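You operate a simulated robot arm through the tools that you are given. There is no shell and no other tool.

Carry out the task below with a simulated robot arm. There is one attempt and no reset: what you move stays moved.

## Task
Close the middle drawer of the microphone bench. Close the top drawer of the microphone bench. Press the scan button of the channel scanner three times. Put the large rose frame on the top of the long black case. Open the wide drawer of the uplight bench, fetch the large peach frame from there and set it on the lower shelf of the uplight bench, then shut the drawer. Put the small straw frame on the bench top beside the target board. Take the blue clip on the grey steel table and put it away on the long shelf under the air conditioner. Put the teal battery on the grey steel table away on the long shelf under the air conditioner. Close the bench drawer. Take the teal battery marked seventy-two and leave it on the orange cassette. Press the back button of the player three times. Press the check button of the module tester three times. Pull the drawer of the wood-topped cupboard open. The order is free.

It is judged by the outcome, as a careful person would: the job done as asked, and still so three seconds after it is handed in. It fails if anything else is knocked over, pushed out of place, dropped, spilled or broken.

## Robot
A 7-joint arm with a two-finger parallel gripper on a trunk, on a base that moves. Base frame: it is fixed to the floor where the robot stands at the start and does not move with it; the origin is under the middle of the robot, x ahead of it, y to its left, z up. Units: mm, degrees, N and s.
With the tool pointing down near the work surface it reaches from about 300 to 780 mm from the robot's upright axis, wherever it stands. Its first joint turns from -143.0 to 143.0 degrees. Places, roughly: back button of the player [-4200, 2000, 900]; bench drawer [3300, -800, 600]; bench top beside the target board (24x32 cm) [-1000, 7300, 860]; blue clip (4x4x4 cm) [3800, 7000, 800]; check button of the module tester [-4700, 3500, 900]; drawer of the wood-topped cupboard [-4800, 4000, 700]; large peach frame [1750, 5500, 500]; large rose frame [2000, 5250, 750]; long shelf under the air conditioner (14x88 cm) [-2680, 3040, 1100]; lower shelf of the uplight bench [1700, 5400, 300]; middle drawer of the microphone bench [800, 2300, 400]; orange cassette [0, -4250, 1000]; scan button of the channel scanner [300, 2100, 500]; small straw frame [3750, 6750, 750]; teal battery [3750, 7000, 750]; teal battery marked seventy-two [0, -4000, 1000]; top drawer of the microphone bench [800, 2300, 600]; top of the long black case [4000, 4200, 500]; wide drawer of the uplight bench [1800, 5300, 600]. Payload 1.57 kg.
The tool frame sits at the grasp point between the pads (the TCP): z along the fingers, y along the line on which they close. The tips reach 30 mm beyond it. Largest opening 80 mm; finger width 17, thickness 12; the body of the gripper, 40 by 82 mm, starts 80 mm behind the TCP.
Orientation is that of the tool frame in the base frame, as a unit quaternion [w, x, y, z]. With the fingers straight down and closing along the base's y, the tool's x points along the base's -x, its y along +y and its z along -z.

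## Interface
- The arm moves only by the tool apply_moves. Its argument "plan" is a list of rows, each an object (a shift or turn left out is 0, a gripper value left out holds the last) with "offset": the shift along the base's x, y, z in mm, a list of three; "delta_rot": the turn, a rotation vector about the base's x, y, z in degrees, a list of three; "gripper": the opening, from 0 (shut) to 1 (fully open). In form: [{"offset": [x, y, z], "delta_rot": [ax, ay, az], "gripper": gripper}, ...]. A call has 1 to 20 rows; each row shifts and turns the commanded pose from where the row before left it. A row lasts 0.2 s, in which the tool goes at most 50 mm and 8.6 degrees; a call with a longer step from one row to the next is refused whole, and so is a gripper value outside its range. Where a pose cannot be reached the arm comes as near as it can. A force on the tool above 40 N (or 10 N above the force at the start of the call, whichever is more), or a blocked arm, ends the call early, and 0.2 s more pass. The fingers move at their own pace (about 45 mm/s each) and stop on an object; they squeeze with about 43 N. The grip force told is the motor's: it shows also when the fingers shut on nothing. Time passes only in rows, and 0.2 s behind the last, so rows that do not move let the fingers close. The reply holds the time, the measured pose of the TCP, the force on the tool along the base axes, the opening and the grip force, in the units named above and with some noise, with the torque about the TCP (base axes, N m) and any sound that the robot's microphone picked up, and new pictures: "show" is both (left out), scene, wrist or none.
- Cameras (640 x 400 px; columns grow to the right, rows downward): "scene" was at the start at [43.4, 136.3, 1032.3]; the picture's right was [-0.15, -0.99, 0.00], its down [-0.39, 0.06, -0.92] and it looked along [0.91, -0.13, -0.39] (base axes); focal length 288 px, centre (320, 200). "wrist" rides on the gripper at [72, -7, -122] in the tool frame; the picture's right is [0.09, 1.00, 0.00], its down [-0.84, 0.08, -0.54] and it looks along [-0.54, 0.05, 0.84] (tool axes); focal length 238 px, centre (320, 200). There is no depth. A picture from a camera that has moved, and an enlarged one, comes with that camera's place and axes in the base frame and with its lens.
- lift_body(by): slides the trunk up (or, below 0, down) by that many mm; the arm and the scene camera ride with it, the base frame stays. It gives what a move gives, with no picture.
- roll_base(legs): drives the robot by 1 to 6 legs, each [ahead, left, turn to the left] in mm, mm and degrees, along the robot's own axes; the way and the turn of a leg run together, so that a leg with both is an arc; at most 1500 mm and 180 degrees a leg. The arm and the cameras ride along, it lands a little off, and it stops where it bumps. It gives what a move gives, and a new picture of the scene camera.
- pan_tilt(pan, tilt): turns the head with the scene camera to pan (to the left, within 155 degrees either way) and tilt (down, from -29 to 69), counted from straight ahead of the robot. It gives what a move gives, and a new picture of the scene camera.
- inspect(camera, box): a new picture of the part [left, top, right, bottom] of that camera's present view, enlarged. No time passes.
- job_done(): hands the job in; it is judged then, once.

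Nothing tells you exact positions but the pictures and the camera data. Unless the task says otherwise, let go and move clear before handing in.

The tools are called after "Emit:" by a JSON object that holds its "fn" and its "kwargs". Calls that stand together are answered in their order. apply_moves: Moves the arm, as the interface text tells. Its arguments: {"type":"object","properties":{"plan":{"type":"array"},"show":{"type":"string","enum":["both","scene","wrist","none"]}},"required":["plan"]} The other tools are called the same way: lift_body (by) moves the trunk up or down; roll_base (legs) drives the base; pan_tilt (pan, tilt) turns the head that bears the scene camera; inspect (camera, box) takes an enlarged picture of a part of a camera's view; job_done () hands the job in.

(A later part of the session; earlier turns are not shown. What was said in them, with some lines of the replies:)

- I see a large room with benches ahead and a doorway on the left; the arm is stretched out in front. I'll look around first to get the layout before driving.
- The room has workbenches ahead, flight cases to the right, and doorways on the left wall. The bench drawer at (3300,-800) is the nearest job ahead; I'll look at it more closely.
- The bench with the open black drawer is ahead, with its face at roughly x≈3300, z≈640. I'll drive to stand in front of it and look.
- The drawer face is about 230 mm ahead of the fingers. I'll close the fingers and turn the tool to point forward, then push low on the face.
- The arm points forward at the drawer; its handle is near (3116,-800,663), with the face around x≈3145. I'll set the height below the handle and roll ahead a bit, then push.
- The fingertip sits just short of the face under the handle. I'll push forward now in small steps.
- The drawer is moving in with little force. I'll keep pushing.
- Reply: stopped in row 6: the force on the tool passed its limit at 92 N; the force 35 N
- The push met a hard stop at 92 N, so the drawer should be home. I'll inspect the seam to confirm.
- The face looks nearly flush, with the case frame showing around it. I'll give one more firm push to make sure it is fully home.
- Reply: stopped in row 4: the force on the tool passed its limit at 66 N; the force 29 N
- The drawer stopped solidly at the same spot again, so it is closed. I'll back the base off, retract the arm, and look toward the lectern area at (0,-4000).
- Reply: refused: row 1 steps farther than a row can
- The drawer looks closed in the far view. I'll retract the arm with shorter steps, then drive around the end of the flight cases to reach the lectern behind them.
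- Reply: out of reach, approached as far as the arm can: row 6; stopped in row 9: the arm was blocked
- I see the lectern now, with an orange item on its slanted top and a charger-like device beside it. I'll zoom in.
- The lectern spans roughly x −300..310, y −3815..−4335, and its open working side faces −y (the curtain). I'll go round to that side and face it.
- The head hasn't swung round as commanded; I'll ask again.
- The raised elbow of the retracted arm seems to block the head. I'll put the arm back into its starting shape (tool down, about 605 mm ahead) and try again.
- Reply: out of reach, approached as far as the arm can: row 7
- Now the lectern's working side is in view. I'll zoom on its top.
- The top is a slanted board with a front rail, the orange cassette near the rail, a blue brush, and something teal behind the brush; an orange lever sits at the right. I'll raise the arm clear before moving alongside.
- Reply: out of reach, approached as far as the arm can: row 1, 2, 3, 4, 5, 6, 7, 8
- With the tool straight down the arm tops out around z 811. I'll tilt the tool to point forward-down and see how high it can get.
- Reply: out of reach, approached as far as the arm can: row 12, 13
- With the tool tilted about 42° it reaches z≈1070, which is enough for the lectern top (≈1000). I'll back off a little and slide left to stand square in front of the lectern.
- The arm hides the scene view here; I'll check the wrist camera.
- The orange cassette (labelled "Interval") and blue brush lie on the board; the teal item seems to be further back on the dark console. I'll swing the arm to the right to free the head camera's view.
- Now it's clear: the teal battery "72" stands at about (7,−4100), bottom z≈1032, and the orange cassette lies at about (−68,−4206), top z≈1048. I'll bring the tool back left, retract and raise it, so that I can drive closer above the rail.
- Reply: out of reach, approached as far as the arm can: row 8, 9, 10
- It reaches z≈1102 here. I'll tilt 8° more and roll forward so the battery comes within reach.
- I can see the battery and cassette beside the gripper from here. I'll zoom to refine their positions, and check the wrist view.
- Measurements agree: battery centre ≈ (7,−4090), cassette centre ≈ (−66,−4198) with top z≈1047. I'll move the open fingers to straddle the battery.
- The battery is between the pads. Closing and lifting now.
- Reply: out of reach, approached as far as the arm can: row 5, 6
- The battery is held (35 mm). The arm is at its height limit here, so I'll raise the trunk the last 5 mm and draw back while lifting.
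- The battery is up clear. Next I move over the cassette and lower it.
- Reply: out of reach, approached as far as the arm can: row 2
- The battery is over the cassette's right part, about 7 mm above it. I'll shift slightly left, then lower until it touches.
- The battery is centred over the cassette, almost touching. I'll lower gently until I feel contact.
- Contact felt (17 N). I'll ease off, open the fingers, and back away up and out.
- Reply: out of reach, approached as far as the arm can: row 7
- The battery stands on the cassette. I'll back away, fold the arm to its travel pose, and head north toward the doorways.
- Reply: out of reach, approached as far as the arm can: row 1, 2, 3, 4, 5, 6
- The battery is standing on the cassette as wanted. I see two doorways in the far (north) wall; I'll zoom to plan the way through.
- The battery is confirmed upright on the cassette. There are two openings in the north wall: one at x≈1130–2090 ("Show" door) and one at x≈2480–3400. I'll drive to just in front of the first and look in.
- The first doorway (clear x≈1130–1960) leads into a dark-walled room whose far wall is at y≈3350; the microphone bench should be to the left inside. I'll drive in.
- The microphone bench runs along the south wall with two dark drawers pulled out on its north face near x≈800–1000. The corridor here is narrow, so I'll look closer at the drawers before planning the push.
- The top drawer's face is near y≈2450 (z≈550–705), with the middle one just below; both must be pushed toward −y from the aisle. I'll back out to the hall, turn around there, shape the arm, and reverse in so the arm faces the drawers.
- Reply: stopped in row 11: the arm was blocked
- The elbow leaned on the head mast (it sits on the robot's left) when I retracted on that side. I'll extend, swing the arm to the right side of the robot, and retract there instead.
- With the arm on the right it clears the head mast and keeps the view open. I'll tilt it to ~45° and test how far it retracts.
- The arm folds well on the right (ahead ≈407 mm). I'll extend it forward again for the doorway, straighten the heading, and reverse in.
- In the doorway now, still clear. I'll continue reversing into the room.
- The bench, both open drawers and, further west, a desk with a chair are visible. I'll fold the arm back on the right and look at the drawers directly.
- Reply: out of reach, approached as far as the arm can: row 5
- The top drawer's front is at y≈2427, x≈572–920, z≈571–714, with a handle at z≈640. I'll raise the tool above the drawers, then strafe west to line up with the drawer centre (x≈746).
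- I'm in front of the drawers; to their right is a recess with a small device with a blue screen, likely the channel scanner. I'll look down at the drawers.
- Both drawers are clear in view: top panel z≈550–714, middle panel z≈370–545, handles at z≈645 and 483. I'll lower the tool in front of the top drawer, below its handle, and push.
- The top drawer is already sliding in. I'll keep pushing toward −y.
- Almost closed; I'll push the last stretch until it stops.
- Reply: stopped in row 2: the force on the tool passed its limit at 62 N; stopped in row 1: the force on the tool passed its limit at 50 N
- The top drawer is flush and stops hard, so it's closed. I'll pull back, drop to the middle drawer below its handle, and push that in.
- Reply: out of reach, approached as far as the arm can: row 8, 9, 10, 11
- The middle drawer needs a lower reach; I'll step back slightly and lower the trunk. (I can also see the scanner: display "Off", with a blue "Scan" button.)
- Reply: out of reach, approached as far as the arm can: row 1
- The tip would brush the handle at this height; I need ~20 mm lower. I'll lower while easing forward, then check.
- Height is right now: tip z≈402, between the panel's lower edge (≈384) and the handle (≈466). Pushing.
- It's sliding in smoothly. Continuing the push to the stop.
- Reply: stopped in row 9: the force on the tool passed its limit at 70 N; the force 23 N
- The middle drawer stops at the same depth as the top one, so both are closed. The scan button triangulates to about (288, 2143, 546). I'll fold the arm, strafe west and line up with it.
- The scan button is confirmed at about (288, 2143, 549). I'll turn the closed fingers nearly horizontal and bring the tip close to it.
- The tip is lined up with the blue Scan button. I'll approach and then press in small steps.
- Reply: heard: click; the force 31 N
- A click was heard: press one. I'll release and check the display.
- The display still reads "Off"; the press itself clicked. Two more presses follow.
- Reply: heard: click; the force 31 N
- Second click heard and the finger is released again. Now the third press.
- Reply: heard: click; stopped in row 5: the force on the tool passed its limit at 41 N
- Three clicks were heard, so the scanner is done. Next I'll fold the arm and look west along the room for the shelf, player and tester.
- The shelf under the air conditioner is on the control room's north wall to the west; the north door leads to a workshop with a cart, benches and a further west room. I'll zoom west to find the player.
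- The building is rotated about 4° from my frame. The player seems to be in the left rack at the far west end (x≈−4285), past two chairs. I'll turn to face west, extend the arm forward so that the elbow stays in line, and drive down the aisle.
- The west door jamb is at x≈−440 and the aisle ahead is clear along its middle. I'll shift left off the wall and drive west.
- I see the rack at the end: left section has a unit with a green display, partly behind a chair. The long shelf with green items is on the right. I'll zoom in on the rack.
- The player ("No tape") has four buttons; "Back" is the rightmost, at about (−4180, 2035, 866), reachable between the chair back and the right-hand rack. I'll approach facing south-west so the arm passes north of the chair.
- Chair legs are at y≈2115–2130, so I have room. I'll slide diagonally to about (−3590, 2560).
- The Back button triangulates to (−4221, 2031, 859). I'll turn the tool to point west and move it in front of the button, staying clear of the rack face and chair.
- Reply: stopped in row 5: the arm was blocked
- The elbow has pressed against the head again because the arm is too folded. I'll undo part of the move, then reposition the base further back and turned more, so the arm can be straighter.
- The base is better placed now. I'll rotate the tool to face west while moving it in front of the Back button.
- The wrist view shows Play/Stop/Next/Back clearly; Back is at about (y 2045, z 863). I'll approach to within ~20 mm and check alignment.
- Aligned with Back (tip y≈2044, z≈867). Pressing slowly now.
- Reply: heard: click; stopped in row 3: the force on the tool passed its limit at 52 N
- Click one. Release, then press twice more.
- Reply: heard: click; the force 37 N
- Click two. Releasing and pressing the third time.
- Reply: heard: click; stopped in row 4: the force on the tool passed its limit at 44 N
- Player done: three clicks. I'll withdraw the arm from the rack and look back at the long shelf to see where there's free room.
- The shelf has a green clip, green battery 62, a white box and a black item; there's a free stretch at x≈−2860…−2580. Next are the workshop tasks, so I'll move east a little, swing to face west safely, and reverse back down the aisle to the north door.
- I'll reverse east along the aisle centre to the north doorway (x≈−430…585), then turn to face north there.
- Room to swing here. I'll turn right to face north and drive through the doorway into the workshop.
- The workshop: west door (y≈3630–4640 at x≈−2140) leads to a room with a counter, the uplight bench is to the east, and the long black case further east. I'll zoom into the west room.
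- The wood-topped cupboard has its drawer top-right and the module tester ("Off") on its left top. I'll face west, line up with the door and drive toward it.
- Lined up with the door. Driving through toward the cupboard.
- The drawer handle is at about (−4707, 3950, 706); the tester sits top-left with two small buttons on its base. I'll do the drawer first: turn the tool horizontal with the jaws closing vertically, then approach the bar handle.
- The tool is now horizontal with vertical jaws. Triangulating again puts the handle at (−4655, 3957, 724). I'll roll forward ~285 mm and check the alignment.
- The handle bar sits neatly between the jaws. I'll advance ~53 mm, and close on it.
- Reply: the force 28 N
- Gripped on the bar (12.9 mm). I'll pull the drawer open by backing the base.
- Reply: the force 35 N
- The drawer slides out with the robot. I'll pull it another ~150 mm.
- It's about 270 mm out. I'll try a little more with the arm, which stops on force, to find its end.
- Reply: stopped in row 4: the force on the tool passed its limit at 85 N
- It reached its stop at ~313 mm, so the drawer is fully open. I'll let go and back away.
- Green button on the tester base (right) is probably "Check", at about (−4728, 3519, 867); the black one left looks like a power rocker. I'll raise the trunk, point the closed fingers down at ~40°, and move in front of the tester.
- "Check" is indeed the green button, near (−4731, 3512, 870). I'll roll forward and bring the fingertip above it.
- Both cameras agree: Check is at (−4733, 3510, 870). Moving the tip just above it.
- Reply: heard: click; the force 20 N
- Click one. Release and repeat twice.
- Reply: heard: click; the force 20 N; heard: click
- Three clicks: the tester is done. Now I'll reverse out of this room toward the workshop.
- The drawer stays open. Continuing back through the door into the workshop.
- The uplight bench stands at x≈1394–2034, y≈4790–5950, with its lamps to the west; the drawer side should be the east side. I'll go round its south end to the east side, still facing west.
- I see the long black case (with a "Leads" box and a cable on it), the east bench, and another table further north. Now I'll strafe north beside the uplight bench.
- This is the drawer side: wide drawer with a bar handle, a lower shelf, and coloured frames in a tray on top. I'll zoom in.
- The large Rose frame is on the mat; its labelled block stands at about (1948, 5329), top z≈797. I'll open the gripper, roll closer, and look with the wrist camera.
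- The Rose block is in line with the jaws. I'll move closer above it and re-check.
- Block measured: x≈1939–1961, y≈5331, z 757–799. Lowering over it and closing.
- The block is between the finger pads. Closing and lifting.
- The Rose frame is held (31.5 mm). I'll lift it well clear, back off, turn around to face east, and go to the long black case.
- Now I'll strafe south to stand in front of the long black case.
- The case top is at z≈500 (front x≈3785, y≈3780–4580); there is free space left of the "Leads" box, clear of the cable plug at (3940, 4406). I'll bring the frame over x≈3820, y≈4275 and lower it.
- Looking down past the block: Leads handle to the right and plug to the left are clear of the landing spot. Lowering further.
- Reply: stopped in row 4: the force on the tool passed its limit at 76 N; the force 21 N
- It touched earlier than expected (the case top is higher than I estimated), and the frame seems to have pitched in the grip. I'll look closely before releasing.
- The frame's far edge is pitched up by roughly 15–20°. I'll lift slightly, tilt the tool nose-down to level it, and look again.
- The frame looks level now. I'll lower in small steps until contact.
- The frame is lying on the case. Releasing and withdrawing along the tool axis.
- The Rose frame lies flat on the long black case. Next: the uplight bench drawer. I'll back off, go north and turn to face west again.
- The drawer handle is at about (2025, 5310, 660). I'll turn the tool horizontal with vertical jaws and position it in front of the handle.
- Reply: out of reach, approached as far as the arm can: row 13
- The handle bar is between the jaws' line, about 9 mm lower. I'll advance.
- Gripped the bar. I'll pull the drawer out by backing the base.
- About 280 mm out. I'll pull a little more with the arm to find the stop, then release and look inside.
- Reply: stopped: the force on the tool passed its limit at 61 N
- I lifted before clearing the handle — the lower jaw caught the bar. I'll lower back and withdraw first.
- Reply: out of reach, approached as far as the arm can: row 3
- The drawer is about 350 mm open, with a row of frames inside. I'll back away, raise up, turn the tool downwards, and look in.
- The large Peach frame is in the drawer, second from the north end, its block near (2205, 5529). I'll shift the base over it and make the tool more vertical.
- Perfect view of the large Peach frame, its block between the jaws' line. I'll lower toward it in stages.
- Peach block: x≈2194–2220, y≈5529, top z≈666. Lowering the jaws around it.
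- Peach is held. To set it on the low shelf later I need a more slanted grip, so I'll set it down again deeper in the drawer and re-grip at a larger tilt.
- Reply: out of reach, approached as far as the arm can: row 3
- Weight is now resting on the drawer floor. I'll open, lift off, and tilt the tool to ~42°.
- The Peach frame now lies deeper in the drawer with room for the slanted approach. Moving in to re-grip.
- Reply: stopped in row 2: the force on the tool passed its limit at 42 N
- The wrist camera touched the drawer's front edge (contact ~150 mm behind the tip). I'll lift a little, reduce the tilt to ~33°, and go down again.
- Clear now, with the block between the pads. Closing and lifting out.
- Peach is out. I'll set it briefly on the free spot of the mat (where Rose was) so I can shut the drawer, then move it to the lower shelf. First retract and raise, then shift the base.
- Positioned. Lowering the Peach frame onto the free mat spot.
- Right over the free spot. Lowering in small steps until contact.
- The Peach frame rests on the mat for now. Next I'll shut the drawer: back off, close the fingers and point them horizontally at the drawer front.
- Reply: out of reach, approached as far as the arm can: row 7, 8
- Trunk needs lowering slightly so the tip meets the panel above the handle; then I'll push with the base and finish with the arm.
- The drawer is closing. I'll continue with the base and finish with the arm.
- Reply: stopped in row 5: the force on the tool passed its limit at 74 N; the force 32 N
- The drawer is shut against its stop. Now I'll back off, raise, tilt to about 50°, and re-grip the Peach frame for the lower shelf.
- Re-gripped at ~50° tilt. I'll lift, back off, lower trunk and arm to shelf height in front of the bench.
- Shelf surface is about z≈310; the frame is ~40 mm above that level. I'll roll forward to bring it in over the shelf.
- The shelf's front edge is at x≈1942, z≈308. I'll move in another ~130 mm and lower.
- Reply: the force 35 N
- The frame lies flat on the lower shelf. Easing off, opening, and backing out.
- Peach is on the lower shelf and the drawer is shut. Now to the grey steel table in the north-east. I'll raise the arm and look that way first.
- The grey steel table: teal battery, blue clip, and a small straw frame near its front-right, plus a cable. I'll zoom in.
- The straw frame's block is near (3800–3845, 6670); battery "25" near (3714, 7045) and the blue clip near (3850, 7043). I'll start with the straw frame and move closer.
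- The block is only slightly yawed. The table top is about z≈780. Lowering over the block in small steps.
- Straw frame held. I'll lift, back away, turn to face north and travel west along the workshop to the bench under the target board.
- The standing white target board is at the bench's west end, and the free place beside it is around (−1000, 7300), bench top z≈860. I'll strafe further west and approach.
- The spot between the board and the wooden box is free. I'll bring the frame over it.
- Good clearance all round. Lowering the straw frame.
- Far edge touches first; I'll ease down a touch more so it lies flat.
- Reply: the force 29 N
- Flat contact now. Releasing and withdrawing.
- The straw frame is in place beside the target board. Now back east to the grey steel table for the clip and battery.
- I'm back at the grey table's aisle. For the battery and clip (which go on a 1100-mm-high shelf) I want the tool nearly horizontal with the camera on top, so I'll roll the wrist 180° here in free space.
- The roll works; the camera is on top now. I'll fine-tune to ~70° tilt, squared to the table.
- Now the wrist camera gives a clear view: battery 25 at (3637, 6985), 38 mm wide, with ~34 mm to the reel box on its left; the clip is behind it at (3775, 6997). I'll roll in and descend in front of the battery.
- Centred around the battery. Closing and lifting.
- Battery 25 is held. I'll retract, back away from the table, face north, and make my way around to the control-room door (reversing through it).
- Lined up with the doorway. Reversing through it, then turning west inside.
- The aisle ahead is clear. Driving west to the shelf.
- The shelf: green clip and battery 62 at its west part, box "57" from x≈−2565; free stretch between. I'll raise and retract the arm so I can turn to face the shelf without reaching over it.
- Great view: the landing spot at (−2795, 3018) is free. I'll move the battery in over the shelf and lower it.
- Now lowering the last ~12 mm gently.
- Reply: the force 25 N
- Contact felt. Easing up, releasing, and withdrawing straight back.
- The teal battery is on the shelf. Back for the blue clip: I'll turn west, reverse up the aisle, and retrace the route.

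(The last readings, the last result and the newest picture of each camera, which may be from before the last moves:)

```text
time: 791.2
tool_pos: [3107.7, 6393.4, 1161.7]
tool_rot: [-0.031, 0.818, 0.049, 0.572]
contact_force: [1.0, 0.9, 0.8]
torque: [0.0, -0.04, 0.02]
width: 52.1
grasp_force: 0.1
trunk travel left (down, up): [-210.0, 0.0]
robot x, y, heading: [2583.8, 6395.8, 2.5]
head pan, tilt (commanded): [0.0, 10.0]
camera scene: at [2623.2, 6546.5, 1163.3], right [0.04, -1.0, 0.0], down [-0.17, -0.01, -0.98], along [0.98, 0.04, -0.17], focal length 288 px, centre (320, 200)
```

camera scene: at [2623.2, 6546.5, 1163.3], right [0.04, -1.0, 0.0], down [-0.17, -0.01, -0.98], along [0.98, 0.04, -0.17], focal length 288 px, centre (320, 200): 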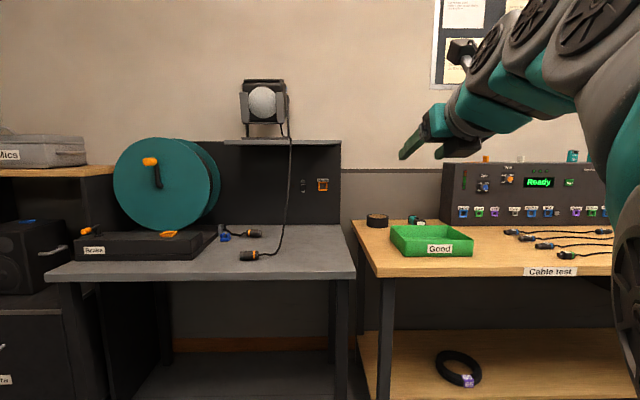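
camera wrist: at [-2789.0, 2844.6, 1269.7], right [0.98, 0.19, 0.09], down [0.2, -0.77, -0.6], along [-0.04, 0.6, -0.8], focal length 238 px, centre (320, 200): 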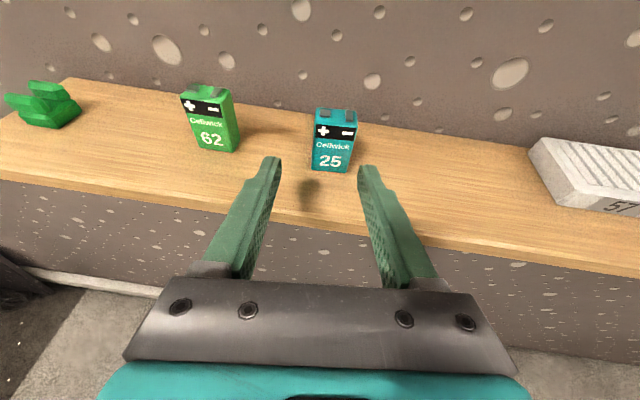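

Emit:
{"fn": "roll_base", "kwargs": {"legs": [[0, 570, 1], [330, 0, 0]]}}

Emit:
{"fn": "apply_moves", "kwargs": {"plan": [{"offset": [15, 1, -40]}, {"offset": [15, 1, -40]}, {"offset": [15, 1, -40]}, {"offset": [15, 1, -40]}, {"offset": [15, 1, -40]}, {"offset": [15, 1, -35]}], "show": "wrist"}}

```text
time: 796.2
tool_pos: [3404.3, 6975.8, 1160.3]
tool_rot: [-0.033, 0.818, 0.051, 0.572]
contact_force: [-0.4, -0.6, 0.1]
torque: [0.03, 0.06, 0.02]
width: 51.9
grasp_force: 0.1
trunk travel left (down, up): [-210.0, 0.0]
robot x, y, heading: [2878.4, 6976.7, 3.0]
head pan, tilt (commanded): [0.0, 10.0]
camera scene: at [2917.5, 7126.5, 1163.3], right [0.05, -1.0, 0.0], down [-0.17, -0.01, -0.98], along [0.98, 0.05, -0.17], focal length 288 px, centre (320, 200)
```

scene: 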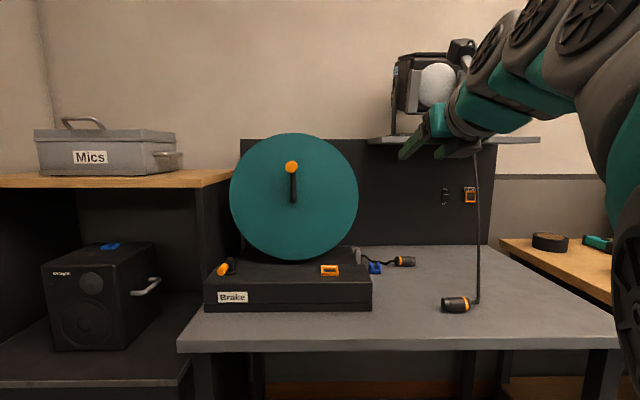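

```text
time: 797.6
tool_pos: [3491.9, 6983.2, 924.3]
tool_rot: [-0.033, 0.817, 0.052, 0.573]
contact_force: [0.3, -0.1, 0.4]
torque: [-0.01, 0.02, -0.02]
width: 52.0
grasp_force: 0.1
trunk travel left (down, up): [-210.0, 0.0]
robot x, y, heading: [2883.3, 6974.8, 3.1]
head pan, tilt (commanded): [0.0, 10.0]
camera wrist: at [3401.9, 6978.4, 1033.3], right [0.16, -0.98, 0.09], down [-0.78, -0.18, -0.6], along [0.61, 0.02, -0.79], focal length 238 px, centre (320, 200)
```

wrist: 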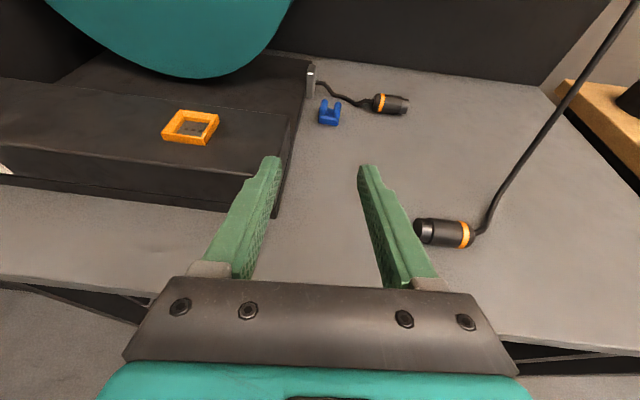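

Emit:
{"fn": "inspect", "kwargs": {"camera": "wrist", "box": [270, 50, 430, 150]}}

```text
4.00 times, centred on (350, 100) of wrist
camera zoom: at [3401.9, 6978.4, 1033.3], right [0.16, -0.98, 0.09], down [-0.78, -0.18, -0.6], along [0.61, 0.02, -0.79], focal length 953 px, centre (200, 600)
```

zoom: 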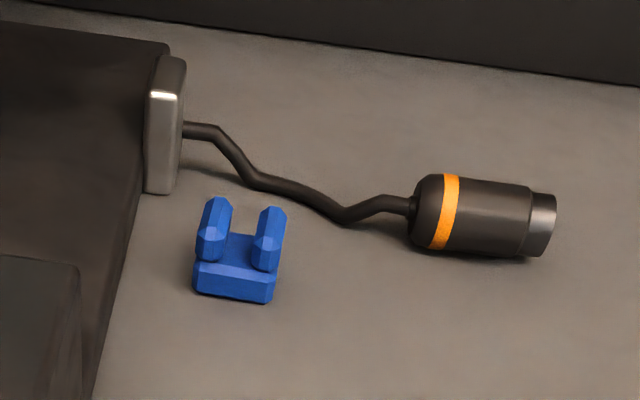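

The clip is a base with two prongs, ~41 mm wide, at about (3783, 6993), ~40 mm from the reel box. I'll roll in and descend in front of it.

Emit:
{"fn": "roll_base", "kwargs": {"legs": [[180, 0, 0]]}}

Emit:
{"fn": "apply_moves", "kwargs": {"plan": [{"offset": [0, 0, -40], "gripper": 0.72}, {"offset": [0, 0, -35]}, {"offset": [5, 0, -30]}, {"offset": [0, 0, 0]}], "show": "both"}}

```text
time: 799.1
tool_pos: [3671.5, 6991.8, 924.0]
tool_rot: [-0.033, 0.818, 0.052, 0.572]
contact_force: [0.2, -0.6, -1.0]
torque: [-0.04, -0.02, 0.02]
width: 52.0
grasp_force: 0.0
trunk travel left (down, up): [-210.0, 0.0]
robot x, y, heading: [3060.0, 6982.6, 2.9]
head pan, tilt (commanded): [0.0, 10.0]
camera scene: at [3095.0, 7135.6, 1163.3], right [0.05, -1.0, 0.0], down [-0.17, -0.01, -0.98], along [0.98, 0.05, -0.17], focal length 288 px, centre (320, 200)
```

scene: 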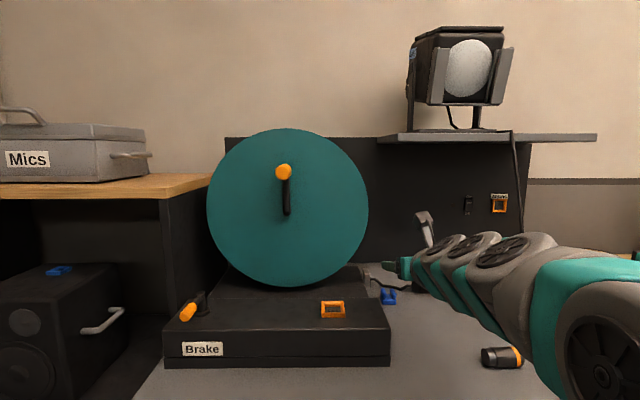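

```text
time: 800.1
tool_pos: [3677.3, 6995.0, 819.3]
tool_rot: [-0.033, 0.818, 0.052, 0.572]
contact_force: [0.4, 0.4, 0.5]
torque: [0.0, 0.01, 0.0]
width: 57.6
grasp_force: 0.1
trunk travel left (down, up): [-210.0, 0.0]
robot x, y, heading: [3059.8, 6984.3, 2.9]
head pan, tilt (commanded): [0.0, 10.0]
camera scene: at [3095.0, 7135.6, 1163.3], right [0.05, -1.0, 0.0], down [-0.17, -0.01, -0.98], along [0.98, 0.05, -0.17], focal length 288 px, centre (320, 200)
camera wrist: at [3586.5, 6990.1, 930.1], right [0.15, -0.98, 0.09], down [-0.78, -0.18, -0.6], along [0.61, 0.02, -0.8], focal length 238 px, centre (320, 200)
```

scene: 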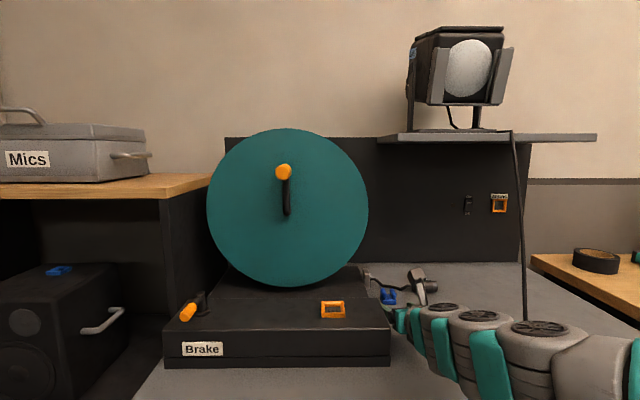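
wrist: 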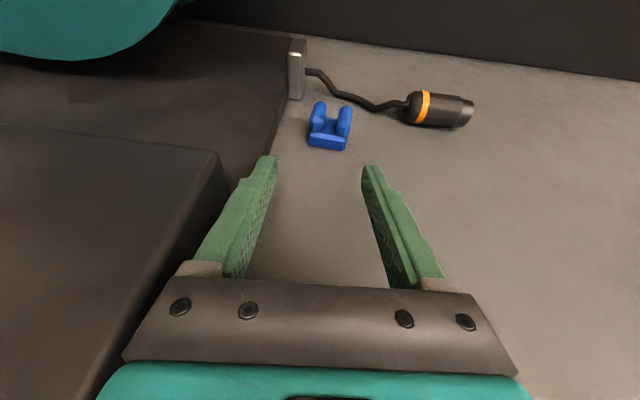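

Emit:
{"fn": "apply_moves", "kwargs": {"plan": [{"offset": [25, -1, -3], "gripper": 0.65}, {"offset": [25, 0, -4]}, {"offset": [25, 0, -3]}, {"offset": [15, 0, -2]}, {"offset": [0, 0, 0]}], "show": "wrist"}}

```text
time: 801.3
tool_pos: [3765.8, 6992.1, 807.7]
tool_rot: [-0.033, 0.818, 0.052, 0.571]
contact_force: [-0.1, 0.1, 0.5]
torque: [0.01, -0.03, 0.01]
width: 52.3
grasp_force: 0.1
trunk travel left (down, up): [-210.0, 0.0]
robot x, y, heading: [3055.4, 6984.9, 3.0]
head pan, tilt (commanded): [0.0, 10.0]
camera wrist: at [3675.7, 6987.3, 917.5], right [0.16, -0.98, 0.09], down [-0.78, -0.18, -0.6], along [0.61, 0.02, -0.8], focal length 238 px, centre (320, 200)
```

wrist: 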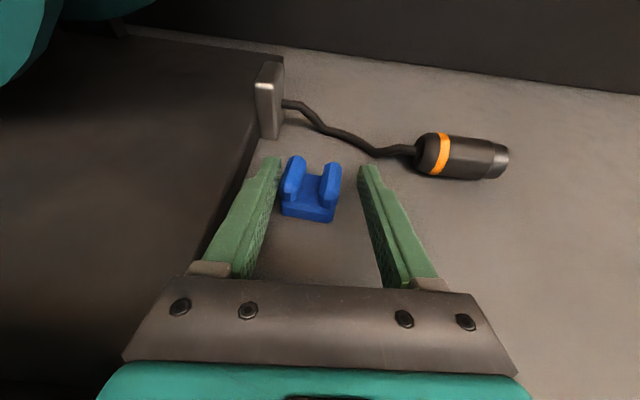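

Emit:
{"fn": "apply_moves", "kwargs": {"plan": [{"offset": [4, 5, 0]}, {"offset": [8, 0, -1]}, {"offset": [0, 0, 0]}], "show": "wrist"}}

```text
time: 802.1
tool_pos: [3777.5, 6997.5, 805.3]
tool_rot: [-0.033, 0.819, 0.052, 0.571]
contact_force: [0.1, 0.2, -0.4]
torque: [-0.05, 0.05, -0.03]
width: 51.8
grasp_force: 0.1
trunk travel left (down, up): [-210.0, 0.0]
robot x, y, heading: [3057.5, 6983.8, 2.9]
head pan, tilt (commanded): [0.0, 10.0]
camera wrist: at [3687.5, 6992.0, 914.8], right [0.16, -0.98, 0.09], down [-0.78, -0.18, -0.6], along [0.61, 0.02, -0.8], focal length 238 px, centre (320, 200)
```

wrist: 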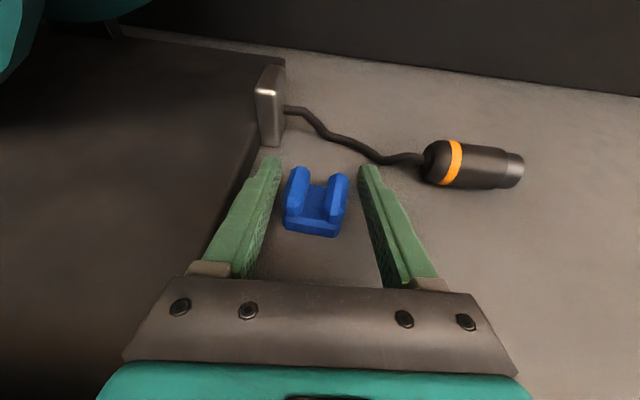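

The clip is centred between the pads. Closing and lifting.

Emit:
{"fn": "apply_moves", "kwargs": {"plan": [{"gripper": 0}, {"gripper": 0}, {"gripper": 0}, {"gripper": 0}, {"offset": [0, 0, 12]}, {"offset": [0, 0, 30]}, {"offset": [0, 0, 40]}, {"offset": [-20, -2, 20]}], "show": "both"}}

```text
time: 803.9
tool_pos: [3758.1, 6994.8, 907.9]
tool_rot: [-0.035, 0.818, 0.053, 0.571]
contact_force: [-0.5, -0.3, 0.2]
torque: [0.01, -0.01, -0.03]
width: 35.8
grasp_force: 42.4
trunk travel left (down, up): [-210.0, 0.0]
robot x, y, heading: [3058.0, 6981.8, 2.8]
head pan, tilt (commanded): [0.0, 10.0]
camera scene: at [3095.1, 7135.5, 1163.2], right [0.05, -1.0, 0.0], down [-0.17, -0.01, -0.98], along [0.98, 0.05, -0.17], focal length 288 px, centre (320, 200)
camera wrist: at [3668.7, 6990.6, 1017.1], right [0.16, -0.98, 0.09], down [-0.78, -0.18, -0.6], along [0.6, 0.02, -0.8], focal length 238 px, centre (320, 200)
```

scene: 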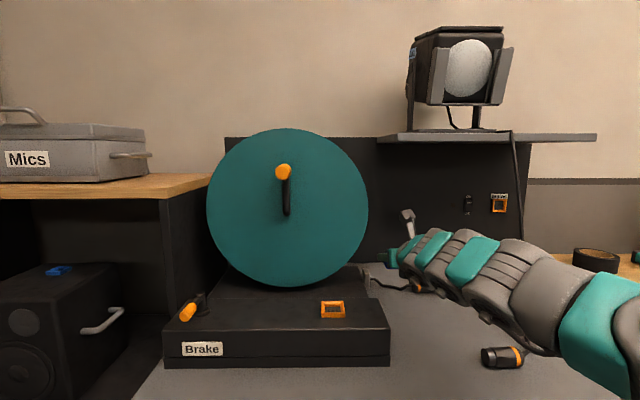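
wrist: 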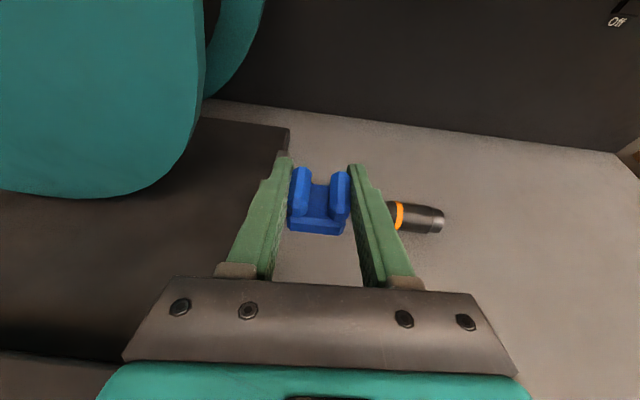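

Clip held (35.8 mm). Retracing the route to the shelf.

Emit:
{"fn": "apply_moves", "kwargs": {"plan": [{"offset": [-40, -3, 10]}, {"offset": [-40, -3, 15]}, {"offset": [-20, -2, 15]}], "show": "none"}}

Emit:
{"fn": "roll_base", "kwargs": {"legs": [[-610, -520, 0], [0, 0, 91], [0, 1000, 0], [0, 850, 0]]}}

Emit:
{"fn": "roll_base", "kwargs": {"legs": [[-1200, 0, 0], [-1200, 0, 0]]}}

```text
time: 804.7
tool_pos: [3657.5, 6988.5, 950.8]
tool_rot: [-0.034, 0.818, 0.052, 0.572]
contact_force: [-0.1, 0.0, 0.1]
torque: [0.0, -0.01, 0.01]
width: 35.5
grasp_force: 42.7
trunk travel left (down, up): [-210.0, 0.0]
robot x, y, heading: [3056.1, 6984.6, 2.9]
head pan, tilt (commanded): [0.0, 10.0]
```

```text
time: 821.8
tool_pos: [581.3, 6932.0, 950.5]
tool_rot: [-0.433, 0.534, 0.622, 0.375]
contact_force: [-0.4, 0.0, 0.2]
torque: [0.01, 0.0, 0.04]
width: 34.9
grasp_force: 43.0
trunk travel left (down, up): [-210.0, 0.0]
robot x, y, heading: [598.2, 6333.4, 94.4]
head pan, tilt (commanded): [0.0, 10.0]
camera scene: at [448.0, 6365.4, 1163.3], right [1.0, 0.07, 0.0], down [0.01, -0.17, -0.98], along [-0.07, 0.98, -0.17], focal length 288 px, centre (320, 200)
```

scene: 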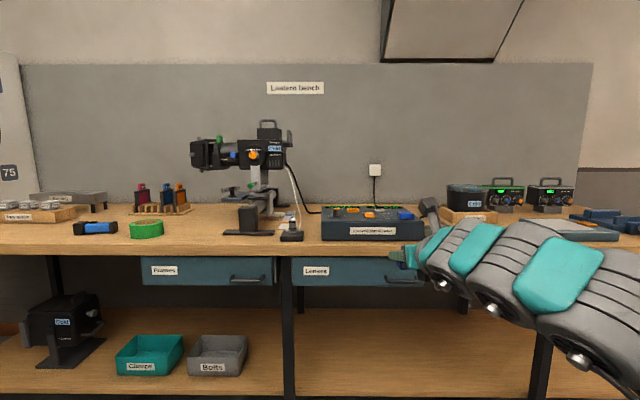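

```text
time: 833.6
tool_pos: [708.1, 4525.6, 950.8]
tool_rot: [-0.42, 0.555, 0.604, 0.39]
contact_force: [1.0, -0.3, -0.6]
torque: [-0.01, 0.0, -0.04]
width: 35.2
grasp_force: 42.7
trunk travel left (down, up): [-210.0, 0.0]
robot x, y, heading: [685.1, 3923.8, 90.4]
head pan, tilt (commanded): [0.0, 10.0]
camera scene: at [536.3, 3968.5, 1163.3], right [1.0, 0.01, 0.0], down [0.0, -0.17, -0.98], along [-0.01, 0.98, -0.17], focal length 288 px, centre (320, 200)
```

scene: 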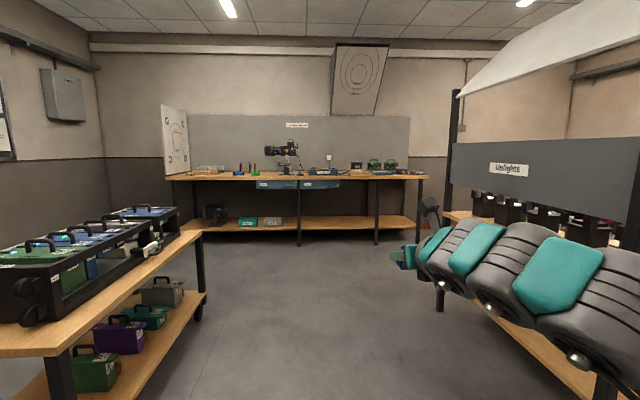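

Emit:
{"fn": "roll_base", "kwargs": {"legs": [[40, 630, 2]]}}

Emit:
{"fn": "roll_base", "kwargs": {"legs": [[-1210, 0, 0], [0, -70, 0], [0, 0, 91]]}}

```text
time: 837.2
tool_pos: [34.3, 4544.8, 951.2]
tool_rot: [-0.429, 0.54, 0.617, 0.379]
contact_force: [0.0, -0.6, 0.1]
torque: [-0.02, 0.02, -0.01]
width: 35.0
grasp_force: 42.0
trunk travel left (down, up): [-210.0, 0.0]
robot x, y, heading: [40.0, 3943.6, 93.4]
head pan, tilt (commanded): [0.0, 10.0]
camera scene: at [-109.5, 3979.5, 1163.3], right [1.0, 0.06, 0.0], down [0.01, -0.17, -0.98], along [-0.06, 0.98, -0.17], focal length 288 px, centre (320, 200)
```

scene: 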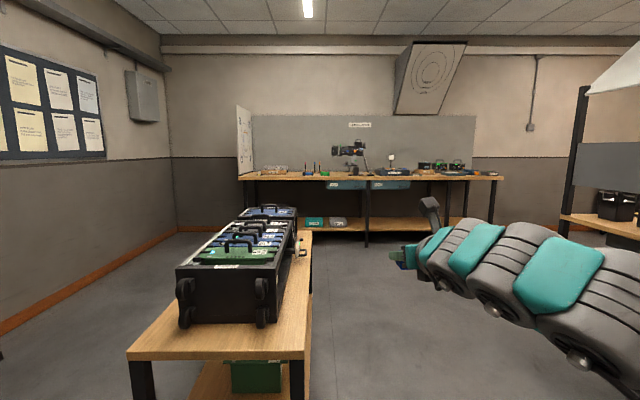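

```text
time: 847.7
tool_pos: [-424.3, 2757.9, 949.8]
tool_rot: [-0.572, -0.042, 0.818, -0.027]
contact_force: [-0.6, 0.3, 0.2]
torque: [-0.01, -0.01, 0.0]
width: 35.1
grasp_force: 42.3
trunk travel left (down, up): [-210.0, 0.0]
robot x, y, heading: [173.2, 2750.8, -178.2]
head pan, tilt (commanded): [0.0, 10.0]
camera scene: at [137.8, 2596.0, 1163.3], right [-0.03, 1.0, 0.0], down [0.17, 0.0, -0.98], along [-0.98, -0.03, -0.17], focal length 288 px, centre (320, 200)
```

scene: 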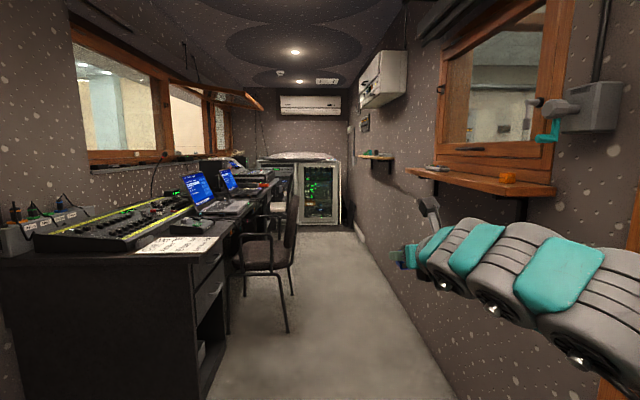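

Emit:
{"fn": "roll_base", "kwargs": {"legs": [[1400, -30, 0], [1360, 0, 0]]}}

Emit:
{"fn": "apply_moves", "kwargs": {"plan": [{"offset": [18, 0, 42]}, {"offset": [18, 0, 42]}, {"offset": [18, 0, 42]}, {"offset": [18, 0, 42]}, {"offset": [10, 0, 42]}], "show": "none"}}

```text
time: 860.8
tool_pos: [-3106.6, 2665.1, 951.4]
tool_rot: [-0.572, -0.052, 0.818, -0.034]
contact_force: [0.6, -0.3, 0.6]
torque: [0.01, 0.02, -0.01]
width: 34.9
grasp_force: 42.5
trunk travel left (down, up): [-210.0, 0.0]
robot x, y, heading: [-2507.6, 2672.9, -176.9]
head pan, tilt (commanded): [0.0, 10.0]
camera scene: at [-2540.2, 2516.4, 1163.3], right [-0.05, 1.0, 0.0], down [0.17, 0.01, -0.98], along [-0.98, -0.05, -0.17], focal length 288 px, centre (320, 200)
```

scene: 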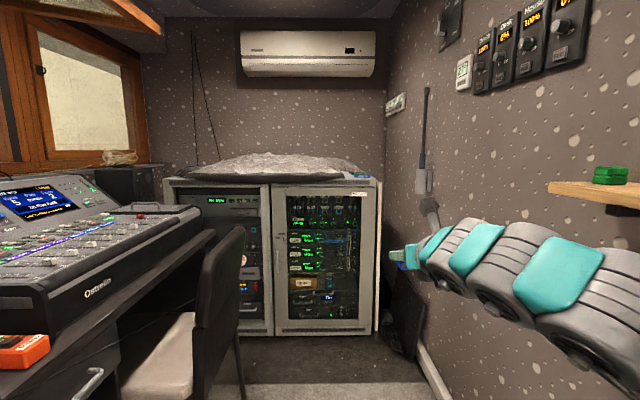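

```text
time: 862.0
tool_pos: [-3022.7, 2664.0, 1162.7]
tool_rot: [-0.573, -0.052, 0.817, -0.034]
contact_force: [-1.2, -0.1, 0.5]
torque: [0.02, 0.02, 0.04]
width: 35.2
grasp_force: 41.7
trunk travel left (down, up): [-210.0, 0.0]
robot x, y, heading: [-2502.7, 2669.8, -177.2]
head pan, tilt (commanded): [0.0, 10.0]
```

Emit:
{"fn": "roll_base", "kwargs": {"legs": [[170, 250, 0], [0, 0, -88]]}}

Emit:
{"fn": "pan_tilt", "kwargs": {"pan": 0, "tilt": 10}}

Emit:
{"fn": "inspect", "kwargs": {"camera": "wrist", "box": [0, 0, 640, 400]}}

```text
time: 867.7
tool_pos: [-2692.8, 2925.5, 1162.0]
tool_rot: [-0.438, 0.526, 0.629, 0.369]
contact_force: [0.4, 0.2, 0.3]
torque: [0.01, -0.01, -0.01]
width: 35.0
grasp_force: 42.1
trunk travel left (down, up): [-210.0, 0.0]
robot x, y, heading: [-2659.0, 2407.2, 96.1]
head pan, tilt (commanded): [0.0, 10.0]
camera scene: at [-2811.9, 2436.1, 1163.3], right [0.99, 0.1, 0.0], down [0.02, -0.17, -0.98], along [-0.1, 0.98, -0.17], focal length 288 px, centre (320, 200)
```

scene: 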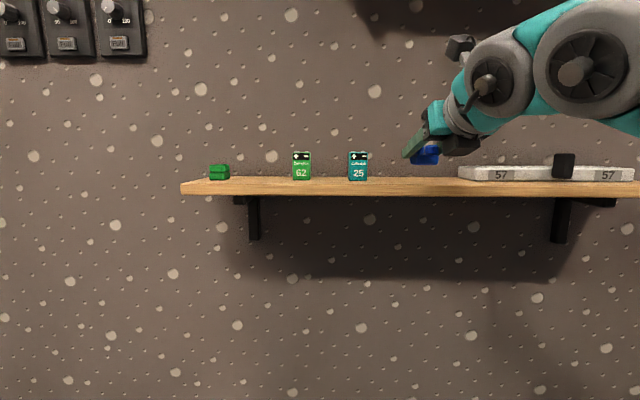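

```text
time: 868.3
tool_pos: [-2692.9, 2925.2, 1161.5]
tool_rot: [-0.438, 0.526, 0.629, 0.369]
contact_force: [0.4, 0.4, -0.1]
torque: [-0.02, 0.0, 0.01]
width: 35.2
grasp_force: 42.0
trunk travel left (down, up): [-210.0, 0.0]
robot x, y, heading: [-2658.3, 2412.1, 95.9]
head pan, tilt (commanded): [0.0, 10.0]
camera scene: at [-2811.9, 2436.1, 1163.3], right [0.99, 0.1, 0.0], down [0.02, -0.17, -0.98], along [-0.1, 0.98, -0.17], focal length 288 px, centre (320, 200)
```

scene: 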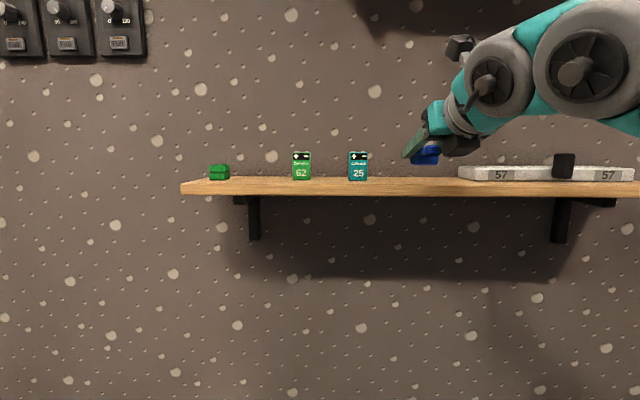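

```text
1.00 times, centred on (320, 200) of wrist (not enlarged: the box is as wide or as high as the picture)
camera zoom: at [-2683.8, 2834.8, 1272.1], right [0.97, 0.21, 0.09], down [0.22, -0.77, -0.6], along [-0.05, 0.6, -0.8], focal length 238 px, centre (320, 200)
```

zoom: 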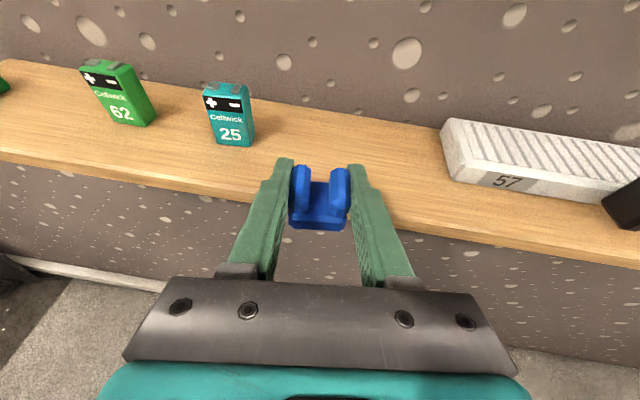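

Clear space at x≈−2693 between battery 25 and the box. Moving the clip in and lowering.

Emit:
{"fn": "apply_moves", "kwargs": {"plan": [{"offset": [-1, 32, -5]}, {"offset": [-1, 32, -8]}, {"offset": [-1, 31, -8]}, {"offset": [0, 0, -6]}, {"offset": [0, 0, -4]}, {"offset": [0, 0, 0]}], "show": "wrist"}}

```text
time: 869.7
tool_pos: [-2695.5, 3021.3, 1131.7]
tool_rot: [-0.438, 0.526, 0.628, 0.37]
contact_force: [0.1, -0.1, -0.2]
torque: [-0.03, -0.02, 0.02]
width: 35.1
grasp_force: 42.4
trunk travel left (down, up): [-210.0, 0.0]
robot x, y, heading: [-2660.3, 2409.9, 95.8]
head pan, tilt (commanded): [0.0, 10.0]
camera wrist: at [-2685.6, 2929.6, 1240.7], right [0.97, 0.2, 0.09], down [0.22, -0.77, -0.6], along [-0.05, 0.6, -0.8], focal length 238 px, centre (320, 200)
```

wrist: 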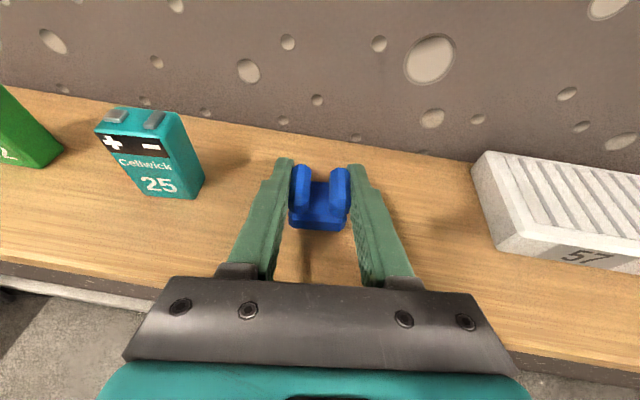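

Emit:
{"fn": "apply_moves", "kwargs": {"plan": [{"offset": [0, 0, -3]}, {"offset": [0, 0, -2]}, {"offset": [0, 0, -1.5]}, {"offset": [0, 0, -1.5]}, {"offset": [0, 0, 0]}], "show": "none"}}

```text
time: 870.9
tool_pos: [-2694.8, 3019.4, 1125.3]
tool_rot: [-0.44, 0.524, 0.628, 0.37]
contact_force: [-3.5, 4.7, 19.6]
torque: [0.07, 0.2, 0.01]
width: 34.8
grasp_force: 42.2
trunk travel left (down, up): [-210.0, 0.0]
robot x, y, heading: [-2660.8, 2408.9, 95.8]
head pan, tilt (commanded): [0.0, 10.0]
```

Contact. Releasing the clip and backing out.

Emit:
{"fn": "apply_moves", "kwargs": {"plan": [{"offset": [0, 0, 1.5]}, {"gripper": 0.65}, {"gripper": 0.65}, {"gripper": 0.65}, {"offset": [0, -12, 4]}, {"offset": [0, -30, 10]}, {"offset": [1, -40, 14]}, {"offset": [0, 0, 0]}], "show": "both"}}

```text
time: 872.7
tool_pos: [-2694.5, 2937.3, 1150.4]
tool_rot: [-0.437, 0.526, 0.629, 0.369]
contact_force: [0.0, 0.4, 0.1]
torque: [0.01, 0.02, 0.02]
width: 51.9
grasp_force: 0.0
trunk travel left (down, up): [-210.0, 0.0]
robot x, y, heading: [-2660.1, 2411.9, 95.8]
head pan, tilt (commanded): [0.0, 10.0]
camera scene: at [-2811.9, 2436.1, 1163.3], right [0.99, 0.1, 0.0], down [0.02, -0.17, -0.98], along [-0.1, 0.98, -0.17], focal length 288 px, centre (320, 200)
camera wrist: at [-2686.5, 2846.1, 1258.6], right [0.97, 0.2, 0.09], down [0.22, -0.77, -0.6], along [-0.05, 0.6, -0.8], focal length 238 px, centre (320, 200)
```

scene: 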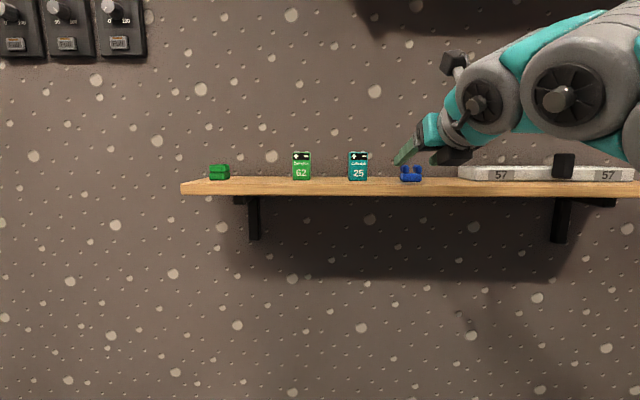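
wrist: 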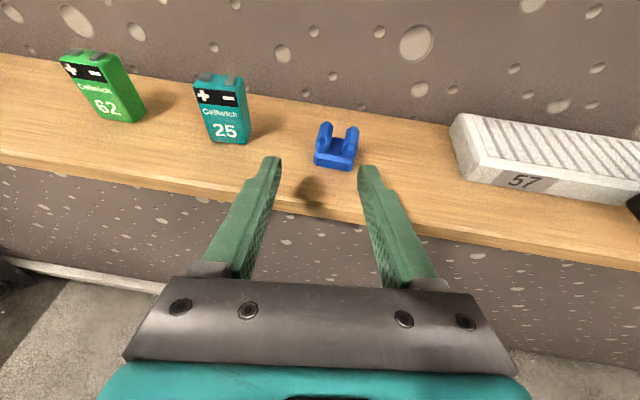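

Both items stand on the shelf. I'll back the arm a little further clear and do a final check of the shelf before handing in.

Emit:
{"fn": "apply_moves", "kwargs": {"plan": [{"offset": [0, -15, 15]}, {"offset": [0, -15, 15]}, {"offset": [0, 0, 0]}, {"offset": [0, 0, 0]}], "show": "wrist"}}

Emit:
{"fn": "inspect", "kwargs": {"camera": "scene", "box": [170, 130, 490, 230]}}

```text
time: 873.7
tool_pos: [-2696.2, 2906.7, 1179.1]
tool_rot: [-0.438, 0.525, 0.629, 0.369]
contact_force: [0.0, 0.1, -0.1]
torque: [0.01, -0.01, 0.0]
width: 52.0
grasp_force: 0.1
trunk travel left (down, up): [-210.0, 0.0]
robot x, y, heading: [-2660.0, 2412.9, 95.8]
head pan, tilt (commanded): [0.0, 10.0]
camera wrist: at [-2686.4, 2817.2, 1288.3], right [0.97, 0.21, 0.09], down [0.22, -0.77, -0.6], along [-0.05, 0.6, -0.8], focal length 238 px, centre (320, 200)
```

wrist: 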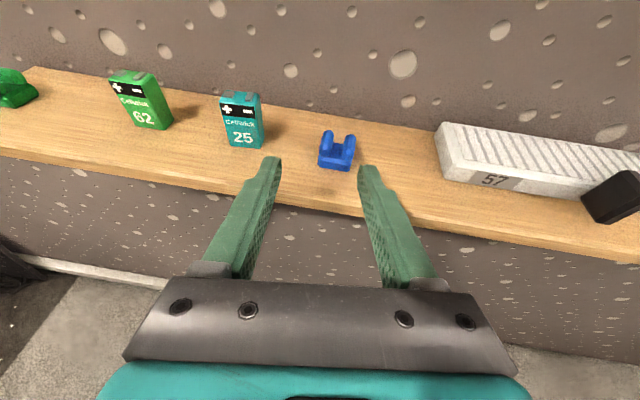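

```text
2.00 times, centred on (330, 180) of scene
camera zoom: at [-2811.9, 2436.1, 1163.3], right [0.99, 0.1, 0.0], down [0.02, -0.17, -0.98], along [-0.1, 0.98, -0.17], focal length 576 px, centre (300, 240)
```

zoom: 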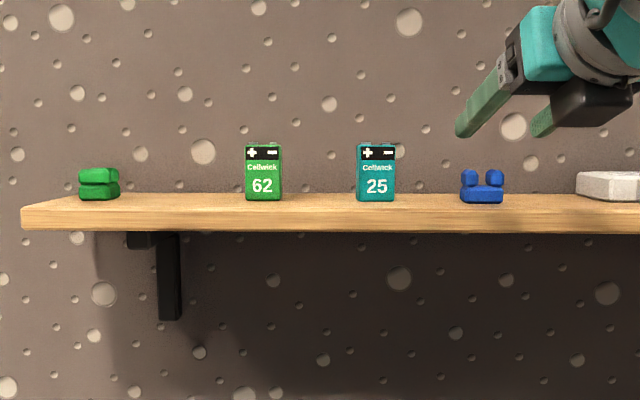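

The teal battery and blue clip are on the shelf, the gripper is clear of them, and every other item on the list is done. I'm handing in.

- **Drawers:** the bench drawer, both microphone-bench drawers and the wide uplight drawer are shut. The cupboard drawer is pulled fully open.
- **Buttons:** scan, back and check each gave three audible clicks. The displays did not change: the scanner and tester still read "Off" and the player "No tape". I left their power switches alone.
- **Moved items:**
  - The rose frame is on the long black case.
  - The peach frame is on the lower shelf of the uplight bench.
  - The straw frame is beside the target board.
  - Battery 72 is on the orange cassette.

Emit:
{"fn": "job_done", "kwargs": {}}

```text
The job is handed in.
```

I've handed the job in with every item on your list done. I don't have the verdict from the judging.

- **Drawers:** The bench drawer, the top and middle drawers of the microphone bench and the wide drawer of the uplight bench are shut. I pushed each one until it stopped hard. The drawer of the wood-topped cupboard is pulled out to its stop, about 31 cm.
- **Buttons:** I pressed scan, back and check three times each and heard a click every time. The displays did not change: the scanner and tester still read "Off" and the player still reads "No tape". I didn't touch any power switches, since you didn't ask for that.
- **Frames:**
  - The large rose frame lies flat on the long black case. It touched down harder than intended and tilted in the grip, so I levelled it before letting go.
  - The large peach frame is on the lower shelf of the uplight bench. I set it on the bench mat for a moment so I could shut the drawer.
  - The small straw frame is on the bench top beside the target board.
- **Battery and clip:** The battery marked seventy-two stands on the orange cassette. The teal battery and the blue clip from the grey steel table are on the long shelf under the air conditioner.

While fetching the peach frame I bumped the uplight drawer twice, once on its handle and once on its front edge. The arm stopped on force both times and I saw no damage. I didn't see anything else knocked over or moved.
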